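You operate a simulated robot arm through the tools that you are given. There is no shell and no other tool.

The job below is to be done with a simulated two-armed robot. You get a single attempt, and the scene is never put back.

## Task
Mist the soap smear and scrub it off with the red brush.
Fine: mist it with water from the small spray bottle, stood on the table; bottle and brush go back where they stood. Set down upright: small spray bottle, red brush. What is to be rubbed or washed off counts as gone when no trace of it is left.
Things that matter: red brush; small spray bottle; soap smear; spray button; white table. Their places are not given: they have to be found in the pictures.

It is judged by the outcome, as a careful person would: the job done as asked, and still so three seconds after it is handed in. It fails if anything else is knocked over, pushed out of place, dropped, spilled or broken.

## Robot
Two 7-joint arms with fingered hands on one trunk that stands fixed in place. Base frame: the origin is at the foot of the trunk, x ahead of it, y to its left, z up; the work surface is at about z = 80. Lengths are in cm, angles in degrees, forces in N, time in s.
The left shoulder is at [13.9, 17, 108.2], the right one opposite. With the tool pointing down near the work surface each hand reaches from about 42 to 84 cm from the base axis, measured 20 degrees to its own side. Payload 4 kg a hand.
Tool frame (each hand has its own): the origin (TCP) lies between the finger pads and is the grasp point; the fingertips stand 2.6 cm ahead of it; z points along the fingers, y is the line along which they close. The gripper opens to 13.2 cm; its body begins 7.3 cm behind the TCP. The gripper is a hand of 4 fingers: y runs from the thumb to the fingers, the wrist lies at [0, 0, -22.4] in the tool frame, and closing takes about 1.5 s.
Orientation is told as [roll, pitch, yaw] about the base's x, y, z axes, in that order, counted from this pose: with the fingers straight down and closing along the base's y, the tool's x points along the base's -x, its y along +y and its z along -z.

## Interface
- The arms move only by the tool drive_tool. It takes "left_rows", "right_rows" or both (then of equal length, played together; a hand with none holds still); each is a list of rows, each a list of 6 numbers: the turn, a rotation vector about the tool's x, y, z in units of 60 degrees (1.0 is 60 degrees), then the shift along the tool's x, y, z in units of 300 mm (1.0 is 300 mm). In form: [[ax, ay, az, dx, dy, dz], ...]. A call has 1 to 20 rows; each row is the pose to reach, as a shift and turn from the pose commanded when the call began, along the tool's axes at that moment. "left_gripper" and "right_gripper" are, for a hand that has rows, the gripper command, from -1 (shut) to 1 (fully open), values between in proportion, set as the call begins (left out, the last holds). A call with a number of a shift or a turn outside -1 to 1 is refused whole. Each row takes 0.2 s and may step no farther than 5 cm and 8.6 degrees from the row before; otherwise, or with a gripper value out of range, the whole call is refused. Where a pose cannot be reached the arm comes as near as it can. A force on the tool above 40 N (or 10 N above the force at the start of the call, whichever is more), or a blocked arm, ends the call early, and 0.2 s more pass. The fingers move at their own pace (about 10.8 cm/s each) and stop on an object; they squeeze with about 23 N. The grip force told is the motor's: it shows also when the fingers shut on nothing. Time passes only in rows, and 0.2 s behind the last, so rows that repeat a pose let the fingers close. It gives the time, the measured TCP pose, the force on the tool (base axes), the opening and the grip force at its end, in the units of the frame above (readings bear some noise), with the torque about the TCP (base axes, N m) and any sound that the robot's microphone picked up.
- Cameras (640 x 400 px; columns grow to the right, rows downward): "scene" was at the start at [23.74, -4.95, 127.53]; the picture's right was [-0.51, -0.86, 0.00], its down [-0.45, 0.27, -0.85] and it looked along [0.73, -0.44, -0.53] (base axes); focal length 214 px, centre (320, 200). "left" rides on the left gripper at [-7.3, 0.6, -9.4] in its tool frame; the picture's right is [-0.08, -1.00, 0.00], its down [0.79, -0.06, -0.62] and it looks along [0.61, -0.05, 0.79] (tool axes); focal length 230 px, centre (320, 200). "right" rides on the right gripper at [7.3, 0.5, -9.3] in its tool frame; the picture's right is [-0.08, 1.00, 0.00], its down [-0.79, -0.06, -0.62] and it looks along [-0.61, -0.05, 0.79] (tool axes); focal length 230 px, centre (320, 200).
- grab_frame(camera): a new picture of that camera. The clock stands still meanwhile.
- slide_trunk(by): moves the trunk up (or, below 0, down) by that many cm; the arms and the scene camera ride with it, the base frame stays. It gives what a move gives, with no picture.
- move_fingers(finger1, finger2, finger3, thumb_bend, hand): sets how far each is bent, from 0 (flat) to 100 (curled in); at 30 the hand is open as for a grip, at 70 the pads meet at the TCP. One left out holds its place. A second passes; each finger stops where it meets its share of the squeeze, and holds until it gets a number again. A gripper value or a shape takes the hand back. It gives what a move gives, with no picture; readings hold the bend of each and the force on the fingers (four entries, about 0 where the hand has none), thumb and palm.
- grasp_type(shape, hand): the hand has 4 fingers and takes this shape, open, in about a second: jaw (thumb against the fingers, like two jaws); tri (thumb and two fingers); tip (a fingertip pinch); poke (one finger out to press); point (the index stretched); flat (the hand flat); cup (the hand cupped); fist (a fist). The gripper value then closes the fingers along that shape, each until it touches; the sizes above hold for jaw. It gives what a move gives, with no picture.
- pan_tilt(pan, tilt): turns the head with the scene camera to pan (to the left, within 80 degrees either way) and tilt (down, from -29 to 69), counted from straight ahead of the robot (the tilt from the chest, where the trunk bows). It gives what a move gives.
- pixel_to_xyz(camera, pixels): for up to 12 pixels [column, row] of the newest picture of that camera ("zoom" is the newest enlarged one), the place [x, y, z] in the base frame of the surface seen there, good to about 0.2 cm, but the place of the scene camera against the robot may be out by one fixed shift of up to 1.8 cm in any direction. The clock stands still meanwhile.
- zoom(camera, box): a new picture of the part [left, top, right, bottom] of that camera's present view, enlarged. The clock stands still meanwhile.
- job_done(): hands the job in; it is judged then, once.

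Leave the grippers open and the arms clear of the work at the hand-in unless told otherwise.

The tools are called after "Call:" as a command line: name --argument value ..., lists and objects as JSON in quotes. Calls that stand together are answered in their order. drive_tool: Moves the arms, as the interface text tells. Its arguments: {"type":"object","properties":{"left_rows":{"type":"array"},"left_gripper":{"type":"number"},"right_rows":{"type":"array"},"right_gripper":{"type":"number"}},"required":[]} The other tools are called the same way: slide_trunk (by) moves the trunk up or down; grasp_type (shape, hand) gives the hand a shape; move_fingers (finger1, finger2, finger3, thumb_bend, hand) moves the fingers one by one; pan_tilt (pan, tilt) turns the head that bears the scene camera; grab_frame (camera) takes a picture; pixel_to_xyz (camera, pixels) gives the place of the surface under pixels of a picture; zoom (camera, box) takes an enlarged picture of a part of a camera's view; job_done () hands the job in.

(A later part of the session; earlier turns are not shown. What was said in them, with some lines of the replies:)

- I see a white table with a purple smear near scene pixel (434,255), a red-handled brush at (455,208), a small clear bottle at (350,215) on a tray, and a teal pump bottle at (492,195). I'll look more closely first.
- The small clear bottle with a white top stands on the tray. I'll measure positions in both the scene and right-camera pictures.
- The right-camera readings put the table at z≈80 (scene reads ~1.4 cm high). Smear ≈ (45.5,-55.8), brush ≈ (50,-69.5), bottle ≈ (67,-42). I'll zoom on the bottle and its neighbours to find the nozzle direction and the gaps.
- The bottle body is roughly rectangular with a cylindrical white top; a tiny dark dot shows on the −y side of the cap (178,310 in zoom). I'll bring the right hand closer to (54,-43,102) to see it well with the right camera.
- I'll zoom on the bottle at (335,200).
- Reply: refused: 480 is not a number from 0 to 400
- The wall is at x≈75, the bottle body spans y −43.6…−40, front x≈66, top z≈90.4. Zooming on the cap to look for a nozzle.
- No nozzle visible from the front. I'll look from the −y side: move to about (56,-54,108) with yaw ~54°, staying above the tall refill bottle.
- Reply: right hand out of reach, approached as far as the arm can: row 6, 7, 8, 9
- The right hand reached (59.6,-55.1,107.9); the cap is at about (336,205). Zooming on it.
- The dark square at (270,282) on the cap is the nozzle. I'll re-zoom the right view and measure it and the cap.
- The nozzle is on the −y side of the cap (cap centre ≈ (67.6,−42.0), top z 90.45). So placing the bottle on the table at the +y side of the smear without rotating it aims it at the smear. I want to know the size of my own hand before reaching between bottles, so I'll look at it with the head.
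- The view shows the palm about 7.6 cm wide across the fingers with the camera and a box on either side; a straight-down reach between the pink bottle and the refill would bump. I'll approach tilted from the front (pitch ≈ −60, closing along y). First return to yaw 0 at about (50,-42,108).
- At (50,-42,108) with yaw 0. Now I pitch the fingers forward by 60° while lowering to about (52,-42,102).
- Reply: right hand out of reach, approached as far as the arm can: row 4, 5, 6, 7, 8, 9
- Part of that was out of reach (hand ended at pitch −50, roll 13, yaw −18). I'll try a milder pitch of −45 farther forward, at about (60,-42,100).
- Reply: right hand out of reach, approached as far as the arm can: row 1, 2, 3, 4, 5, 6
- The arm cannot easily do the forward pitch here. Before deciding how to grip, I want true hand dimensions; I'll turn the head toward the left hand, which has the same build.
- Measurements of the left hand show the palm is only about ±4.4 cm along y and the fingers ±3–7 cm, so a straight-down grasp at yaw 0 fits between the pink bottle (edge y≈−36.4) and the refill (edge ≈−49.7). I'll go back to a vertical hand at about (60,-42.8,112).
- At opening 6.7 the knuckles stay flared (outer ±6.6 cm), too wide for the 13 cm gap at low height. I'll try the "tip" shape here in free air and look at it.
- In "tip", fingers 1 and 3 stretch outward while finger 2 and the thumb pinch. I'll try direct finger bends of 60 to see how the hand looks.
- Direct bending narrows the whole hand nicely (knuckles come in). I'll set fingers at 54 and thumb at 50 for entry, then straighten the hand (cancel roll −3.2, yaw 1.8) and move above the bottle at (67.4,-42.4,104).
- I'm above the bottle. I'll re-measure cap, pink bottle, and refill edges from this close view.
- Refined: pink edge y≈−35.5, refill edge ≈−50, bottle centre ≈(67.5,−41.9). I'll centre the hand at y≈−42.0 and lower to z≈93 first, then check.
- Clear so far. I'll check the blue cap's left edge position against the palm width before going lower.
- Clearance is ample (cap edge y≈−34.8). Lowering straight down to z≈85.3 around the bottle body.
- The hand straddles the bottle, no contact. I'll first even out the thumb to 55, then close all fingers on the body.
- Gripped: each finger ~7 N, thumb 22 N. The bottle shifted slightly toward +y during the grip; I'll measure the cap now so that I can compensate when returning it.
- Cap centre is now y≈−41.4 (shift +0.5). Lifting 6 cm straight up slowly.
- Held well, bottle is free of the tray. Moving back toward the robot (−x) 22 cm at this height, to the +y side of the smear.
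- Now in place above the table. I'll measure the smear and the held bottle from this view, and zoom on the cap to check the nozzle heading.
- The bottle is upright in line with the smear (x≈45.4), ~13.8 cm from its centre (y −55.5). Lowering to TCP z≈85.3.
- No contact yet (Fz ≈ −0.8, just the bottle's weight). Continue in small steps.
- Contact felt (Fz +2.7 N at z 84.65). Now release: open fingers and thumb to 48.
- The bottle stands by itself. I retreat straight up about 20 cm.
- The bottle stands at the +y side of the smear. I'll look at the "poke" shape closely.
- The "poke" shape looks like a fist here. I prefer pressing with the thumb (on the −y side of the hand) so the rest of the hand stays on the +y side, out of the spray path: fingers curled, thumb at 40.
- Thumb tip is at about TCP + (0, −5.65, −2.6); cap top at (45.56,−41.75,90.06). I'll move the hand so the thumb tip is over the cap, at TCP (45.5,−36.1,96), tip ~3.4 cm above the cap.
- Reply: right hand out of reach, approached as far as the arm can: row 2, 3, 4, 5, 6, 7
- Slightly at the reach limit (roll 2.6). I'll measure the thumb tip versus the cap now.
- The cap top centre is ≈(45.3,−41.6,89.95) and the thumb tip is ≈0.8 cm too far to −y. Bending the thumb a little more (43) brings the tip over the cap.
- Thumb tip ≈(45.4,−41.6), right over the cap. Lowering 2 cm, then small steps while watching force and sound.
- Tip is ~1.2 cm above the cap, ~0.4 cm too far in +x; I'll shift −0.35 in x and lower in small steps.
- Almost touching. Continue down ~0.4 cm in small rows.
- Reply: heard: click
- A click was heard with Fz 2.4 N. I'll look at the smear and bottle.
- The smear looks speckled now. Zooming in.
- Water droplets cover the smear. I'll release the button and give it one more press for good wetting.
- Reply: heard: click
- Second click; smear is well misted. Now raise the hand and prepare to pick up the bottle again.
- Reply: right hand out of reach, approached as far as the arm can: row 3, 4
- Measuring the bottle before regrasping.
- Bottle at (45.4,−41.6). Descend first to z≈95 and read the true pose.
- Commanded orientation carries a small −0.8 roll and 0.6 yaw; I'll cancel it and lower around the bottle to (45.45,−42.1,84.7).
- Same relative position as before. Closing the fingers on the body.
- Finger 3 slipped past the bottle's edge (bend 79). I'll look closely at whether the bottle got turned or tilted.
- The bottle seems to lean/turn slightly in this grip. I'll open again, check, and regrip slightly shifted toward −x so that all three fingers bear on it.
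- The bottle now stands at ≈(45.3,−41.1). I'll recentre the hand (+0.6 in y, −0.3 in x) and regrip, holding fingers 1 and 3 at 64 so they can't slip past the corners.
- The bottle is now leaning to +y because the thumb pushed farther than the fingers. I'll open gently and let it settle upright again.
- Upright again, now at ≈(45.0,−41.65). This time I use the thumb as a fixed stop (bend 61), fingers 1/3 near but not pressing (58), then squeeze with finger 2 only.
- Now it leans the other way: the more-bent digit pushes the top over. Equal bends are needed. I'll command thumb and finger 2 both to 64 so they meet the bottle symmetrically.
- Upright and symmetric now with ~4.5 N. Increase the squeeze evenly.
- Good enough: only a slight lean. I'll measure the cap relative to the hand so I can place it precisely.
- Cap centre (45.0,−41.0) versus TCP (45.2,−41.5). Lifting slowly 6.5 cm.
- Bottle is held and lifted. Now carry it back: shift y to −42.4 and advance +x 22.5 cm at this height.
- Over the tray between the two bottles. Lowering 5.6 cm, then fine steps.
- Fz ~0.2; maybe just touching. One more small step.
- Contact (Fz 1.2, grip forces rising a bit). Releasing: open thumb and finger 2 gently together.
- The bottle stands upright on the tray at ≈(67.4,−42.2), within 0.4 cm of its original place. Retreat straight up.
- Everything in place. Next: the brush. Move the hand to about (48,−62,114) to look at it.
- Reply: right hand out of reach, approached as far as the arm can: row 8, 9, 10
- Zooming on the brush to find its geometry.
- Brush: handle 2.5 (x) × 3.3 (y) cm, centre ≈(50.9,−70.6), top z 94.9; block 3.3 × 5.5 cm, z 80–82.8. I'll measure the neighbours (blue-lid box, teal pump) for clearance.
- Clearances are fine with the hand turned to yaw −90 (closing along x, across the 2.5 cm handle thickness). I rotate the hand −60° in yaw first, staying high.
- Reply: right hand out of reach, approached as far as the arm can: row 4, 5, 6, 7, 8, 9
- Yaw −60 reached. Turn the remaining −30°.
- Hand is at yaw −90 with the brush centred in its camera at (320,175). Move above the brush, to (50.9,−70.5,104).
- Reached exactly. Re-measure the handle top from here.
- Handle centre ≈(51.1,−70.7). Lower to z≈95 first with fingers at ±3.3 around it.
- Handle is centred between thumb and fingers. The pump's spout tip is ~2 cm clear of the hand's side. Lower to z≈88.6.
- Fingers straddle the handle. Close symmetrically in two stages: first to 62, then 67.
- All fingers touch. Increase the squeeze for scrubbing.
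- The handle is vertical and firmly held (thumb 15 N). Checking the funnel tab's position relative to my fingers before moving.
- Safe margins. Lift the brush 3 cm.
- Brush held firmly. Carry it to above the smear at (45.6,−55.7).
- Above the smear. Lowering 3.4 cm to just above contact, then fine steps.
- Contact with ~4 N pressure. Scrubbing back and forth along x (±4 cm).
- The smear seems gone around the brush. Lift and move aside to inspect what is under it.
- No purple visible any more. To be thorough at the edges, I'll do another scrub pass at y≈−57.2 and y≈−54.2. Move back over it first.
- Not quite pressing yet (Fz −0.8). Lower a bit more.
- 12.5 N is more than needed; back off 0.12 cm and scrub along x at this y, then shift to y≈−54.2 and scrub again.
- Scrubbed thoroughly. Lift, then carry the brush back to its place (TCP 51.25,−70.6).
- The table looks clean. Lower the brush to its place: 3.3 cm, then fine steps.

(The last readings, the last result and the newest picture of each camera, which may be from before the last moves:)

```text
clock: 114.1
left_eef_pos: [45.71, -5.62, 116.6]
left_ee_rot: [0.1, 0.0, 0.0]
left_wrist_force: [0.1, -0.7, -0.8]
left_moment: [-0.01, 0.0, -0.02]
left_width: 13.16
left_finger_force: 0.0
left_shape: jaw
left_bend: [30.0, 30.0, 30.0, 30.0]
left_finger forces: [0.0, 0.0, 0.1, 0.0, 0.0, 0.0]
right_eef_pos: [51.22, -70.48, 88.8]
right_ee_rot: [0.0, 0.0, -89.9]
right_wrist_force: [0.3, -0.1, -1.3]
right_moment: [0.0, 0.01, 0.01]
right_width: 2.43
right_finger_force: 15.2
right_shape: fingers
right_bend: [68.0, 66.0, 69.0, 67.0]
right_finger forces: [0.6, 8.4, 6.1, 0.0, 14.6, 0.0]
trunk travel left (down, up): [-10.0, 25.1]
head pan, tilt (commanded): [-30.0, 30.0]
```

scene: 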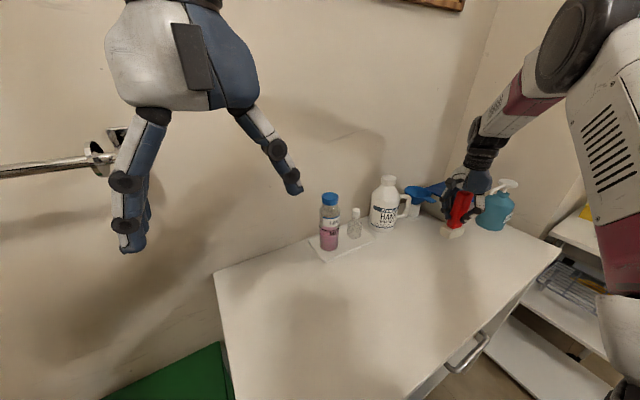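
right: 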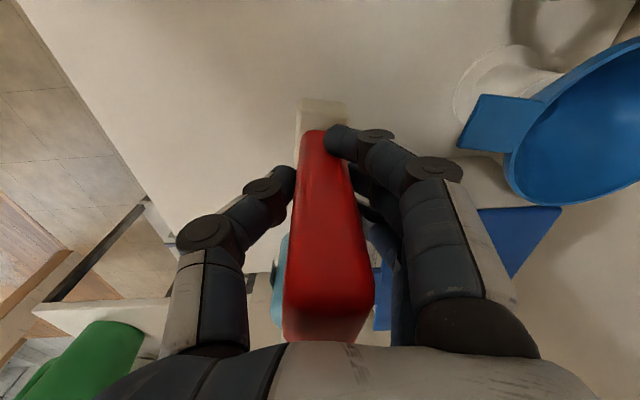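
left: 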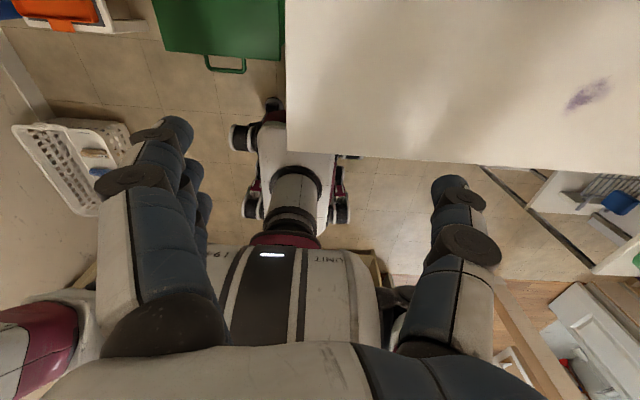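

Call:
drive_tool --right_rows '[[0, 0, 0, 0, 0, 0.003], [0, 0, 0, 0, 0, 0.006], [0, 0, 0, 0, 0, 0.006]]'

Call:
grab_frame --camera "right"

```text
clock: 114.9
left_eef_pos: [45.79, -5.58, 116.72]
left_ee_rot: [0.0, 0.1, -0.1]
left_wrist_force: [0.1, 0.5, 0.2]
left_moment: [0.01, 0.01, -0.03]
left_width: 13.19
left_finger_force: 0.0
left_shape: jaw
left_bend: [30.0, 30.0, 30.0, 30.0]
left_finger forces: [0.1, 0.0, 0.1, 0.1, 0.1, 0.0]
right_eef_pos: [51.15, -70.53, 88.63]
right_ee_rot: [0.1, -0.1, -90.0]
right_wrist_force: [-0.2, -0.6, -0.4]
right_moment: [0.01, -0.01, 0.02]
right_width: 2.47
right_finger_force: 15.1
right_shape: fingers
right_bend: [68.0, 66.0, 69.0, 67.0]
right_finger forces: [0.6, 8.4, 6.2, 0.1, 14.7, 0.0]
trunk travel left (down, up): [-10.0, 25.1]
head pan, tilt (commanded): [-30.0, 30.0]
```

```text
taken
```

right: 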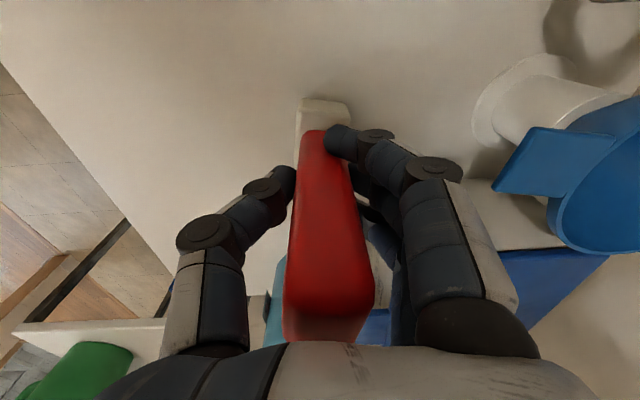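

Just about touching. One more fine step.

Call:
drive_tool --right_rows '[[0, 0, 0, 0, 0, 0.003], [0, 0, 0, 0, 0, 0.006], [0, 0, 0, 0, 0, 0.006]]'

```text
clock: 115.7
left_eef_pos: [45.62, -5.62, 116.75]
left_ee_rot: [-0.1, -0.1, -0.1]
left_wrist_force: [-0.3, 0.1, 0.8]
left_moment: [0.01, -0.01, -0.05]
left_width: 13.2
left_finger_force: 0.1
left_shape: jaw
left_bend: [30.0, 30.0, 30.0, 30.0]
left_finger forces: [0.0, 0.0, 0.0, 0.1, 0.0, 0.0]
right_eef_pos: [51.19, -70.5, 88.59]
right_ee_rot: [0.1, 0.0, -90.0]
right_wrist_force: [-1.3, -1.5, 5.2]
right_moment: [-0.08, 0.02, -0.02]
right_width: 2.45
right_finger_force: 15.7
right_shape: fingers
right_bend: [68.0, 66.0, 69.0, 67.0]
right_finger forces: [0.5, 8.5, 6.3, 0.0, 15.7, 0.1]
trunk travel left (down, up): [-10.0, 25.1]
head pan, tilt (commanded): [-30.0, 30.0]
```

Contact (5.2 N). Release gently: first relax to 62, then open to 52/50.

Call:
move_fingers --hand "right" --finger1 62 --finger2 62 --finger3 62 --thumb_bend 62

Call:
move_fingers --hand "right" --finger1 52 --finger2 52 --finger3 52 --thumb_bend 50

Call:
grab_frame --camera "right"

```text
clock: 116.7
left_eef_pos: [45.85, -5.57, 116.52]
left_ee_rot: [0.0, 0.1, 0.0]
left_wrist_force: [-0.5, 0.4, -0.7]
left_moment: [0.0, 0.01, -0.01]
left_width: 13.18
left_finger_force: 0.1
left_shape: jaw
left_bend: [30.0, 30.0, 30.0, 30.0]
left_finger forces: [0.0, 0.0, 0.0, 0.0, 0.0, 0.0]
right_eef_pos: [51.19, -70.49, 88.45]
right_ee_rot: [0.0, 0.0, -90.0]
right_wrist_force: [0.9, -0.1, 0.2]
right_moment: [-0.01, -0.02, -0.03]
right_width: 3.38
right_finger_force: 0.9
right_shape: fingers
right_bend: [62.0, 61.0, 62.0, 62.0]
right_finger forces: [0.1, 0.5, 0.1, 0.0, 0.6, 0.0]
trunk travel left (down, up): [-10.0, 25.1]
head pan, tilt (commanded): [-30.0, 30.0]
```

```text
clock: 117.7
left_eef_pos: [45.72, -5.64, 116.73]
left_ee_rot: [0.0, -0.1, 0.0]
left_wrist_force: [0.1, 0.0, -0.4]
left_moment: [-0.02, -0.04, 0.0]
left_width: 13.22
left_finger_force: 0.1
left_shape: jaw
left_bend: [30.0, 30.0, 30.0, 30.0]
left_finger forces: [0.0, 0.0, 0.0, 0.0, 0.0, 0.1]
right_eef_pos: [51.16, -70.5, 88.49]
right_ee_rot: [0.1, -0.1, -90.0]
right_wrist_force: [-0.6, 0.8, -0.2]
right_moment: [0.02, 0.01, 0.0]
right_width: 6.68
right_finger_force: 0.1
right_shape: fingers
right_bend: [52.0, 52.0, 52.0, 50.0]
right_finger forces: [0.0, 0.0, 0.0, 0.1, 0.0, 0.0]
trunk travel left (down, up): [-10.0, 25.1]
head pan, tilt (commanded): [-30.0, 30.0]
```

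```text
taken
```

right: 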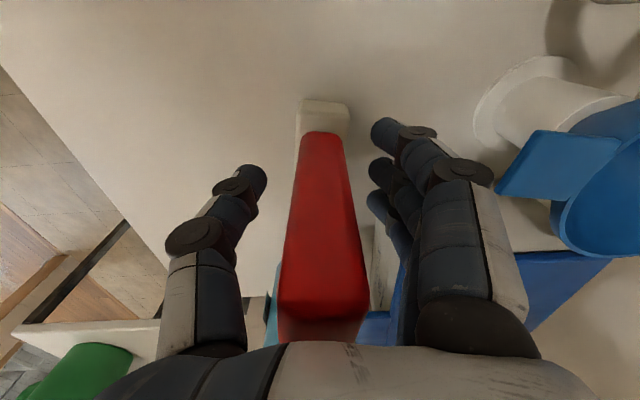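

The brush stands free. Retreat straight up ~17 cm.

Call:
drive_tool --right_rows '[[0, 0, 0, 0, 0, -0.04], [0, 0, 0, 0, 0, -0.1], [0, 0, 0, 0, 0, -0.17], [0, 0, 0, 0, 0, -0.25], [0, 0, 0, 0, 0, -0.35], [0, 0, 0, 0, 0, -0.45], [0, 0, 0, 0, 0, -0.55], [0, 0, 0, 0, 0, -0.55]]'

Call:
grab_frame --camera "right"

Call:
zoom --camera "right" --box '[250, 40, 390, 170]'

Call:
pixel_to_xyz --camera "right" --pixels '[[321, 130], [308, 115], [335, 115], [310, 145], [335, 145], [312, 65], [330, 65], [322, 75]]'

```text
clock: 119.5
left_eef_pos: [45.68, -5.63, 116.62]
left_ee_rot: [0.0, 0.1, 0.0]
left_wrist_force: [1.5, -0.3, -0.3]
left_moment: [0.01, 0.03, 0.01]
left_width: 13.19
left_finger_force: 0.0
left_shape: jaw
left_bend: [30.0, 30.0, 30.0, 30.0]
left_finger forces: [0.1, 0.1, 0.1, 0.0, 0.0, 0.0]
right_eef_pos: [51.39, -70.54, 105.05]
right_ee_rot: [0.0, 0.0, -89.9]
right_wrist_force: [0.6, -0.4, -0.2]
right_moment: [0.03, 0.01, -0.03]
right_width: 6.7
right_finger_force: 0.0
right_shape: fingers
right_bend: [52.0, 52.0, 52.0, 50.0]
right_finger forces: [0.0, 0.0, 0.0, 0.0, 0.0, 0.0]
trunk travel left (down, up): [-10.0, 25.1]
head pan, tilt (commanded): [-30.0, 30.0]
```

```text
taken
```

right: 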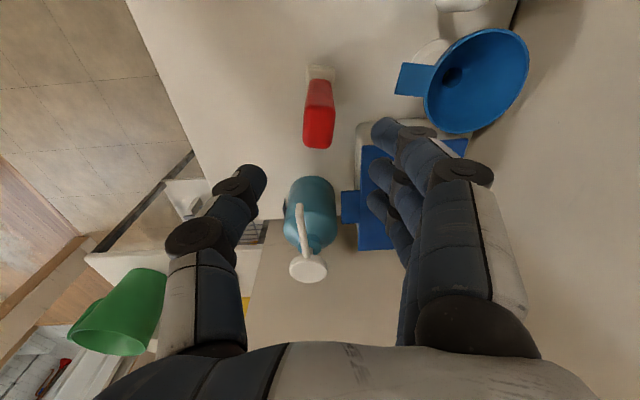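

```text
3.08 times, centred on (320, 105) of right
```

zoom: 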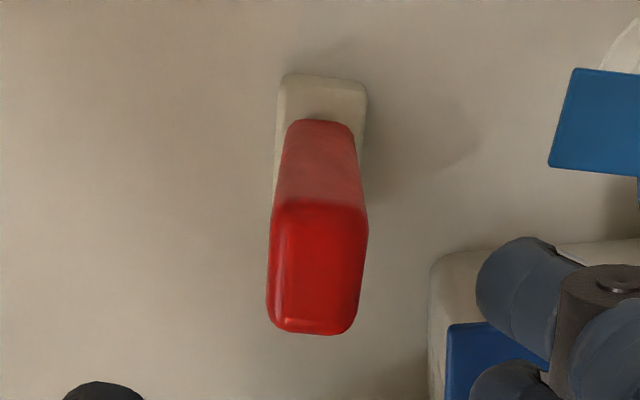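

```text
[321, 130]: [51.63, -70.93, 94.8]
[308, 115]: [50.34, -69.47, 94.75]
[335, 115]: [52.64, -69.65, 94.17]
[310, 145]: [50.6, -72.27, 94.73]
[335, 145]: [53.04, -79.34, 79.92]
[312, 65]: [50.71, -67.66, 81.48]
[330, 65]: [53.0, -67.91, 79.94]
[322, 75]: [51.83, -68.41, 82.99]
```

The brush stands upright within ~0.3 cm of its original spot. Now withdraw the arm: move to (51.5,−60,110), then rotate the hand back.

Call:
drive_tool --right_rows '[[0, 0, 0, 0.07, 0, -0.03], [0, 0, 0, 0.15, 0, -0.07], [0, 0, 0, 0.23, 0, -0.1], [0, 0, 0, 0.31, 0, -0.13], [0, 0, -0.12, 0.35, 0, -0.14], [0, 0, -0.24, 0.35, 0, -0.14], [0, 0, -0.36, 0.35, 0, -0.14], [0, 0, -0.48, 0.35, 0, -0.14], [0, 0, -0.6, 0.35, 0, -0.14], [0, 0, -0.72, 0.35, 0, -0.14], [0, 0, -0.84, 0.35, 0, -0.14], [0, 0, -0.96, 0.35, 0, -0.14], [0, 0, -1.0, 0.35, 0, -0.14], [0, 0, -1.0, 0.35, 0, -0.14]]'

```text
clock: 122.5
left_eef_pos: [45.72, -5.54, 116.49]
left_ee_rot: [-0.1, 0.0, 0.0]
left_wrist_force: [-0.1, -0.2, 0.8]
left_moment: [-0.01, 0.02, 0.01]
left_width: 13.18
left_finger_force: 0.0
left_shape: jaw
left_bend: [30.0, 30.0, 30.0, 30.0]
left_finger forces: [0.1, 0.0, 0.0, 0.1, 0.0, 0.0]
right_eef_pos: [51.18, -59.97, 109.16]
right_ee_rot: [0.0, 0.0, -29.9]
right_wrist_force: [0.4, 0.2, 0.9]
right_moment: [-0.03, 0.02, -0.02]
right_width: 6.67
right_finger_force: 0.1
right_shape: fingers
right_bend: [52.0, 52.0, 52.0, 50.0]
right_finger forces: [0.0, 0.1, 0.0, 0.1, 0.0, 0.0]
trunk travel left (down, up): [-10.0, 25.1]
head pan, tilt (commanded): [-30.0, 30.0]
```

Call:
drive_tool --right_rows '[[0, 0, -0.1, 0.07, 0.05, -0.06], [0, 0, -0.2, 0.15, 0.1, -0.12], [0, 0, -0.3, 0.23, 0.16, -0.18], [0, 0, -0.4, 0.31, 0.21, -0.24], [0, 0, -0.5, 0.396, 0.272, -0.3], [0, 0, -0.5, 0.396, 0.272, -0.3]]'

Call:
grasp_type --hand "right" --shape "jaw"

Call:
grab_frame --camera "right"

Call:
grab_frame --camera "scene"

```text
clock: 123.9
left_eef_pos: [45.72, -5.74, 116.62]
left_ee_rot: [0.0, 0.0, 0.0]
left_wrist_force: [0.5, 0.2, 0.1]
left_moment: [-0.02, 0.0, -0.03]
left_width: 13.19
left_finger_force: 0.0
left_shape: jaw
left_bend: [30.0, 30.0, 30.0, 30.0]
left_finger forces: [0.1, 0.0, 0.0, 0.0, 0.0, 0.1]
right_eef_pos: [44.92, -46.98, 118.12]
right_ee_rot: [0.0, -0.1, 0.1]
right_wrist_force: [0.5, 0.0, -0.4]
right_moment: [-0.01, 0.03, -0.01]
right_width: 6.67
right_finger_force: 0.0
right_shape: fingers
right_bend: [52.0, 52.0, 52.0, 50.0]
right_finger forces: [0.0, 0.0, 0.1, 0.0, 0.1, 0.0]
trunk travel left (down, up): [-10.0, 25.1]
head pan, tilt (commanded): [-30.0, 30.0]
```

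```text
clock: 124.8
left_eef_pos: [45.7, -5.47, 116.48]
left_ee_rot: [0.0, 0.0, 0.1]
left_wrist_force: [0.4, 0.4, 0.0]
left_moment: [-0.01, 0.01, 0.01]
left_width: 13.2
left_finger_force: 0.2
left_shape: jaw
left_bend: [30.0, 30.0, 30.0, 30.0]
left_finger forces: [0.0, 0.1, 0.0, 0.0, 0.0, 0.1]
right_eef_pos: [45.02, -47.05, 118.22]
right_ee_rot: [-0.1, -0.1, 0.0]
right_wrist_force: [0.3, 0.0, 0.8]
right_moment: [-0.02, 0.01, 0.02]
right_width: 13.17
right_finger_force: 0.0
right_shape: jaw
right_bend: [30.0, 30.0, 30.0, 30.0]
right_finger forces: [0.1, 0.1, 0.1, 0.1, 0.0, 0.1]
trunk travel left (down, up): [-10.0, 25.1]
head pan, tilt (commanded): [-30.0, 30.0]
```

```text
taken
```

right: 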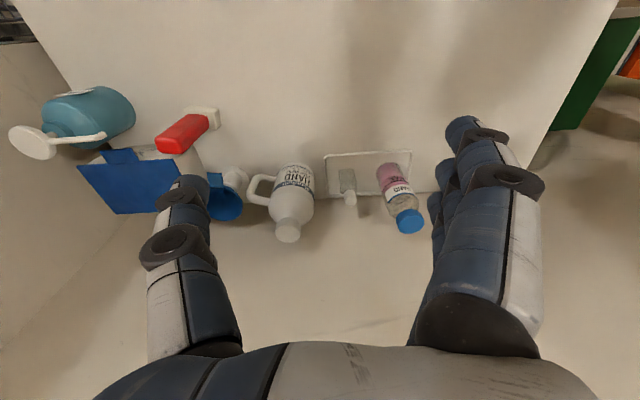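

```text
taken
```

scene: 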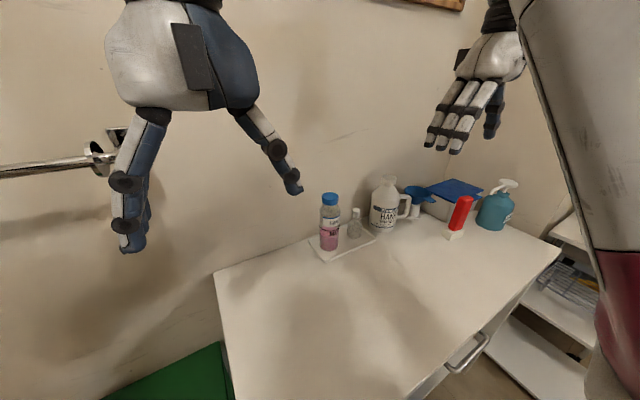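

All things look in place. I'll zoom in where the smear was (right view ≈(270,70)) and on the bottle to verify.

Call:
zoom --camera "right" --box '[200, 10, 360, 110]'

Call:
zoom --camera "right" --box '[310, 140, 430, 240]'

Call:
pixel_to_xyz --camera "zoom" --pixels '[[205, 235], [190, 150], [220, 260], [410, 330], [340, 120]]'

Call:
zoom --camera "scene" --box '[300, 160, 540, 300]'

Call:
pixel_to_xyz --camera "right" --pixels '[[265, 70], [240, 90], [300, 60], [206, 115], [175, 135]]'

```text
4.00 times, centred on (280, 60) of right
```

zoom: 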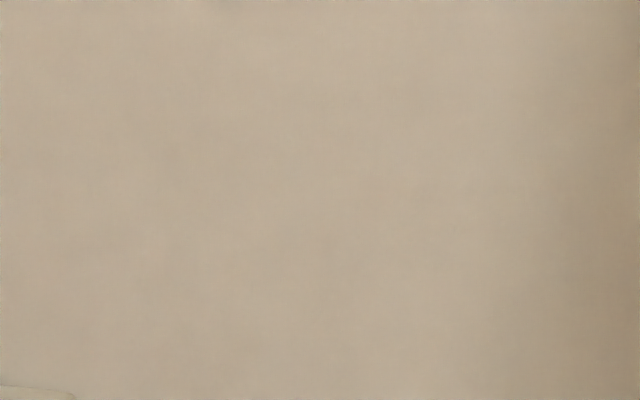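

```text
4.00 times, centred on (370, 190) of right
```

zoom: 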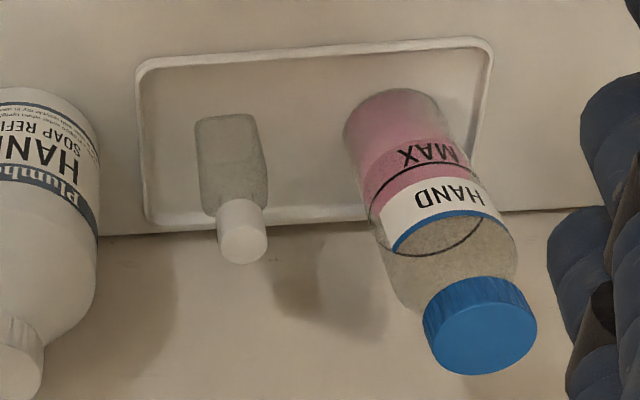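

```text
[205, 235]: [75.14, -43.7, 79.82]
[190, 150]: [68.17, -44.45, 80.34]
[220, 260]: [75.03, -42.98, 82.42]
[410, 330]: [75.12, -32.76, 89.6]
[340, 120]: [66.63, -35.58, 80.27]
```

```text
2.67 times, centred on (420, 230) of scene
```

zoom: 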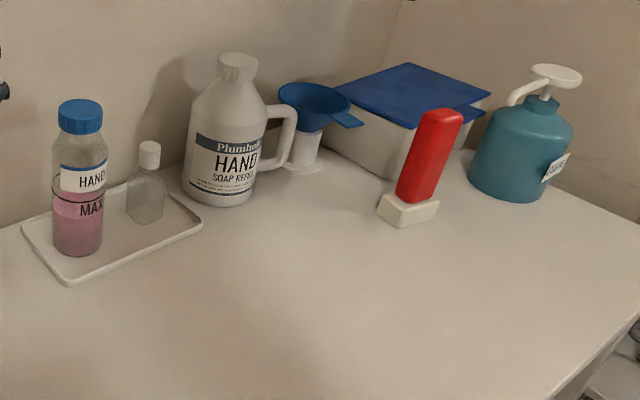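

```text
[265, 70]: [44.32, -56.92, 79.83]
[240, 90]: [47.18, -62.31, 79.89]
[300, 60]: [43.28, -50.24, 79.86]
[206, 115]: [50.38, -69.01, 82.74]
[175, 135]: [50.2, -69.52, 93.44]
```

The table shows no trace of the smear. The bottle stands upright on its tray and the brush stands upright in its spot. The neighbouring things haven't moved, both grippers are open, and the hands are high and clear. Handing in.

Call:
job_done

```text
The job is handed in.
```

The soap smear is gone. I misted it with two presses of the small spray bottle stood on the table, then scrubbed it off with the red brush. Close-up pictures afterwards show no trace left on the table.

- **Bottle:** it is back on its tray, upright, about 0.4 cm from where it stood and possibly turned a few degrees. It leaned a few times while I was gripping it again, but it never fell.
- **Brush:** it is back upright in its spot, about 0.3 cm off.
- **Everything else:** the other bottles, the funnel, the box and the pump look undisturbed. Both grippers are open and the arms are clear of the table.
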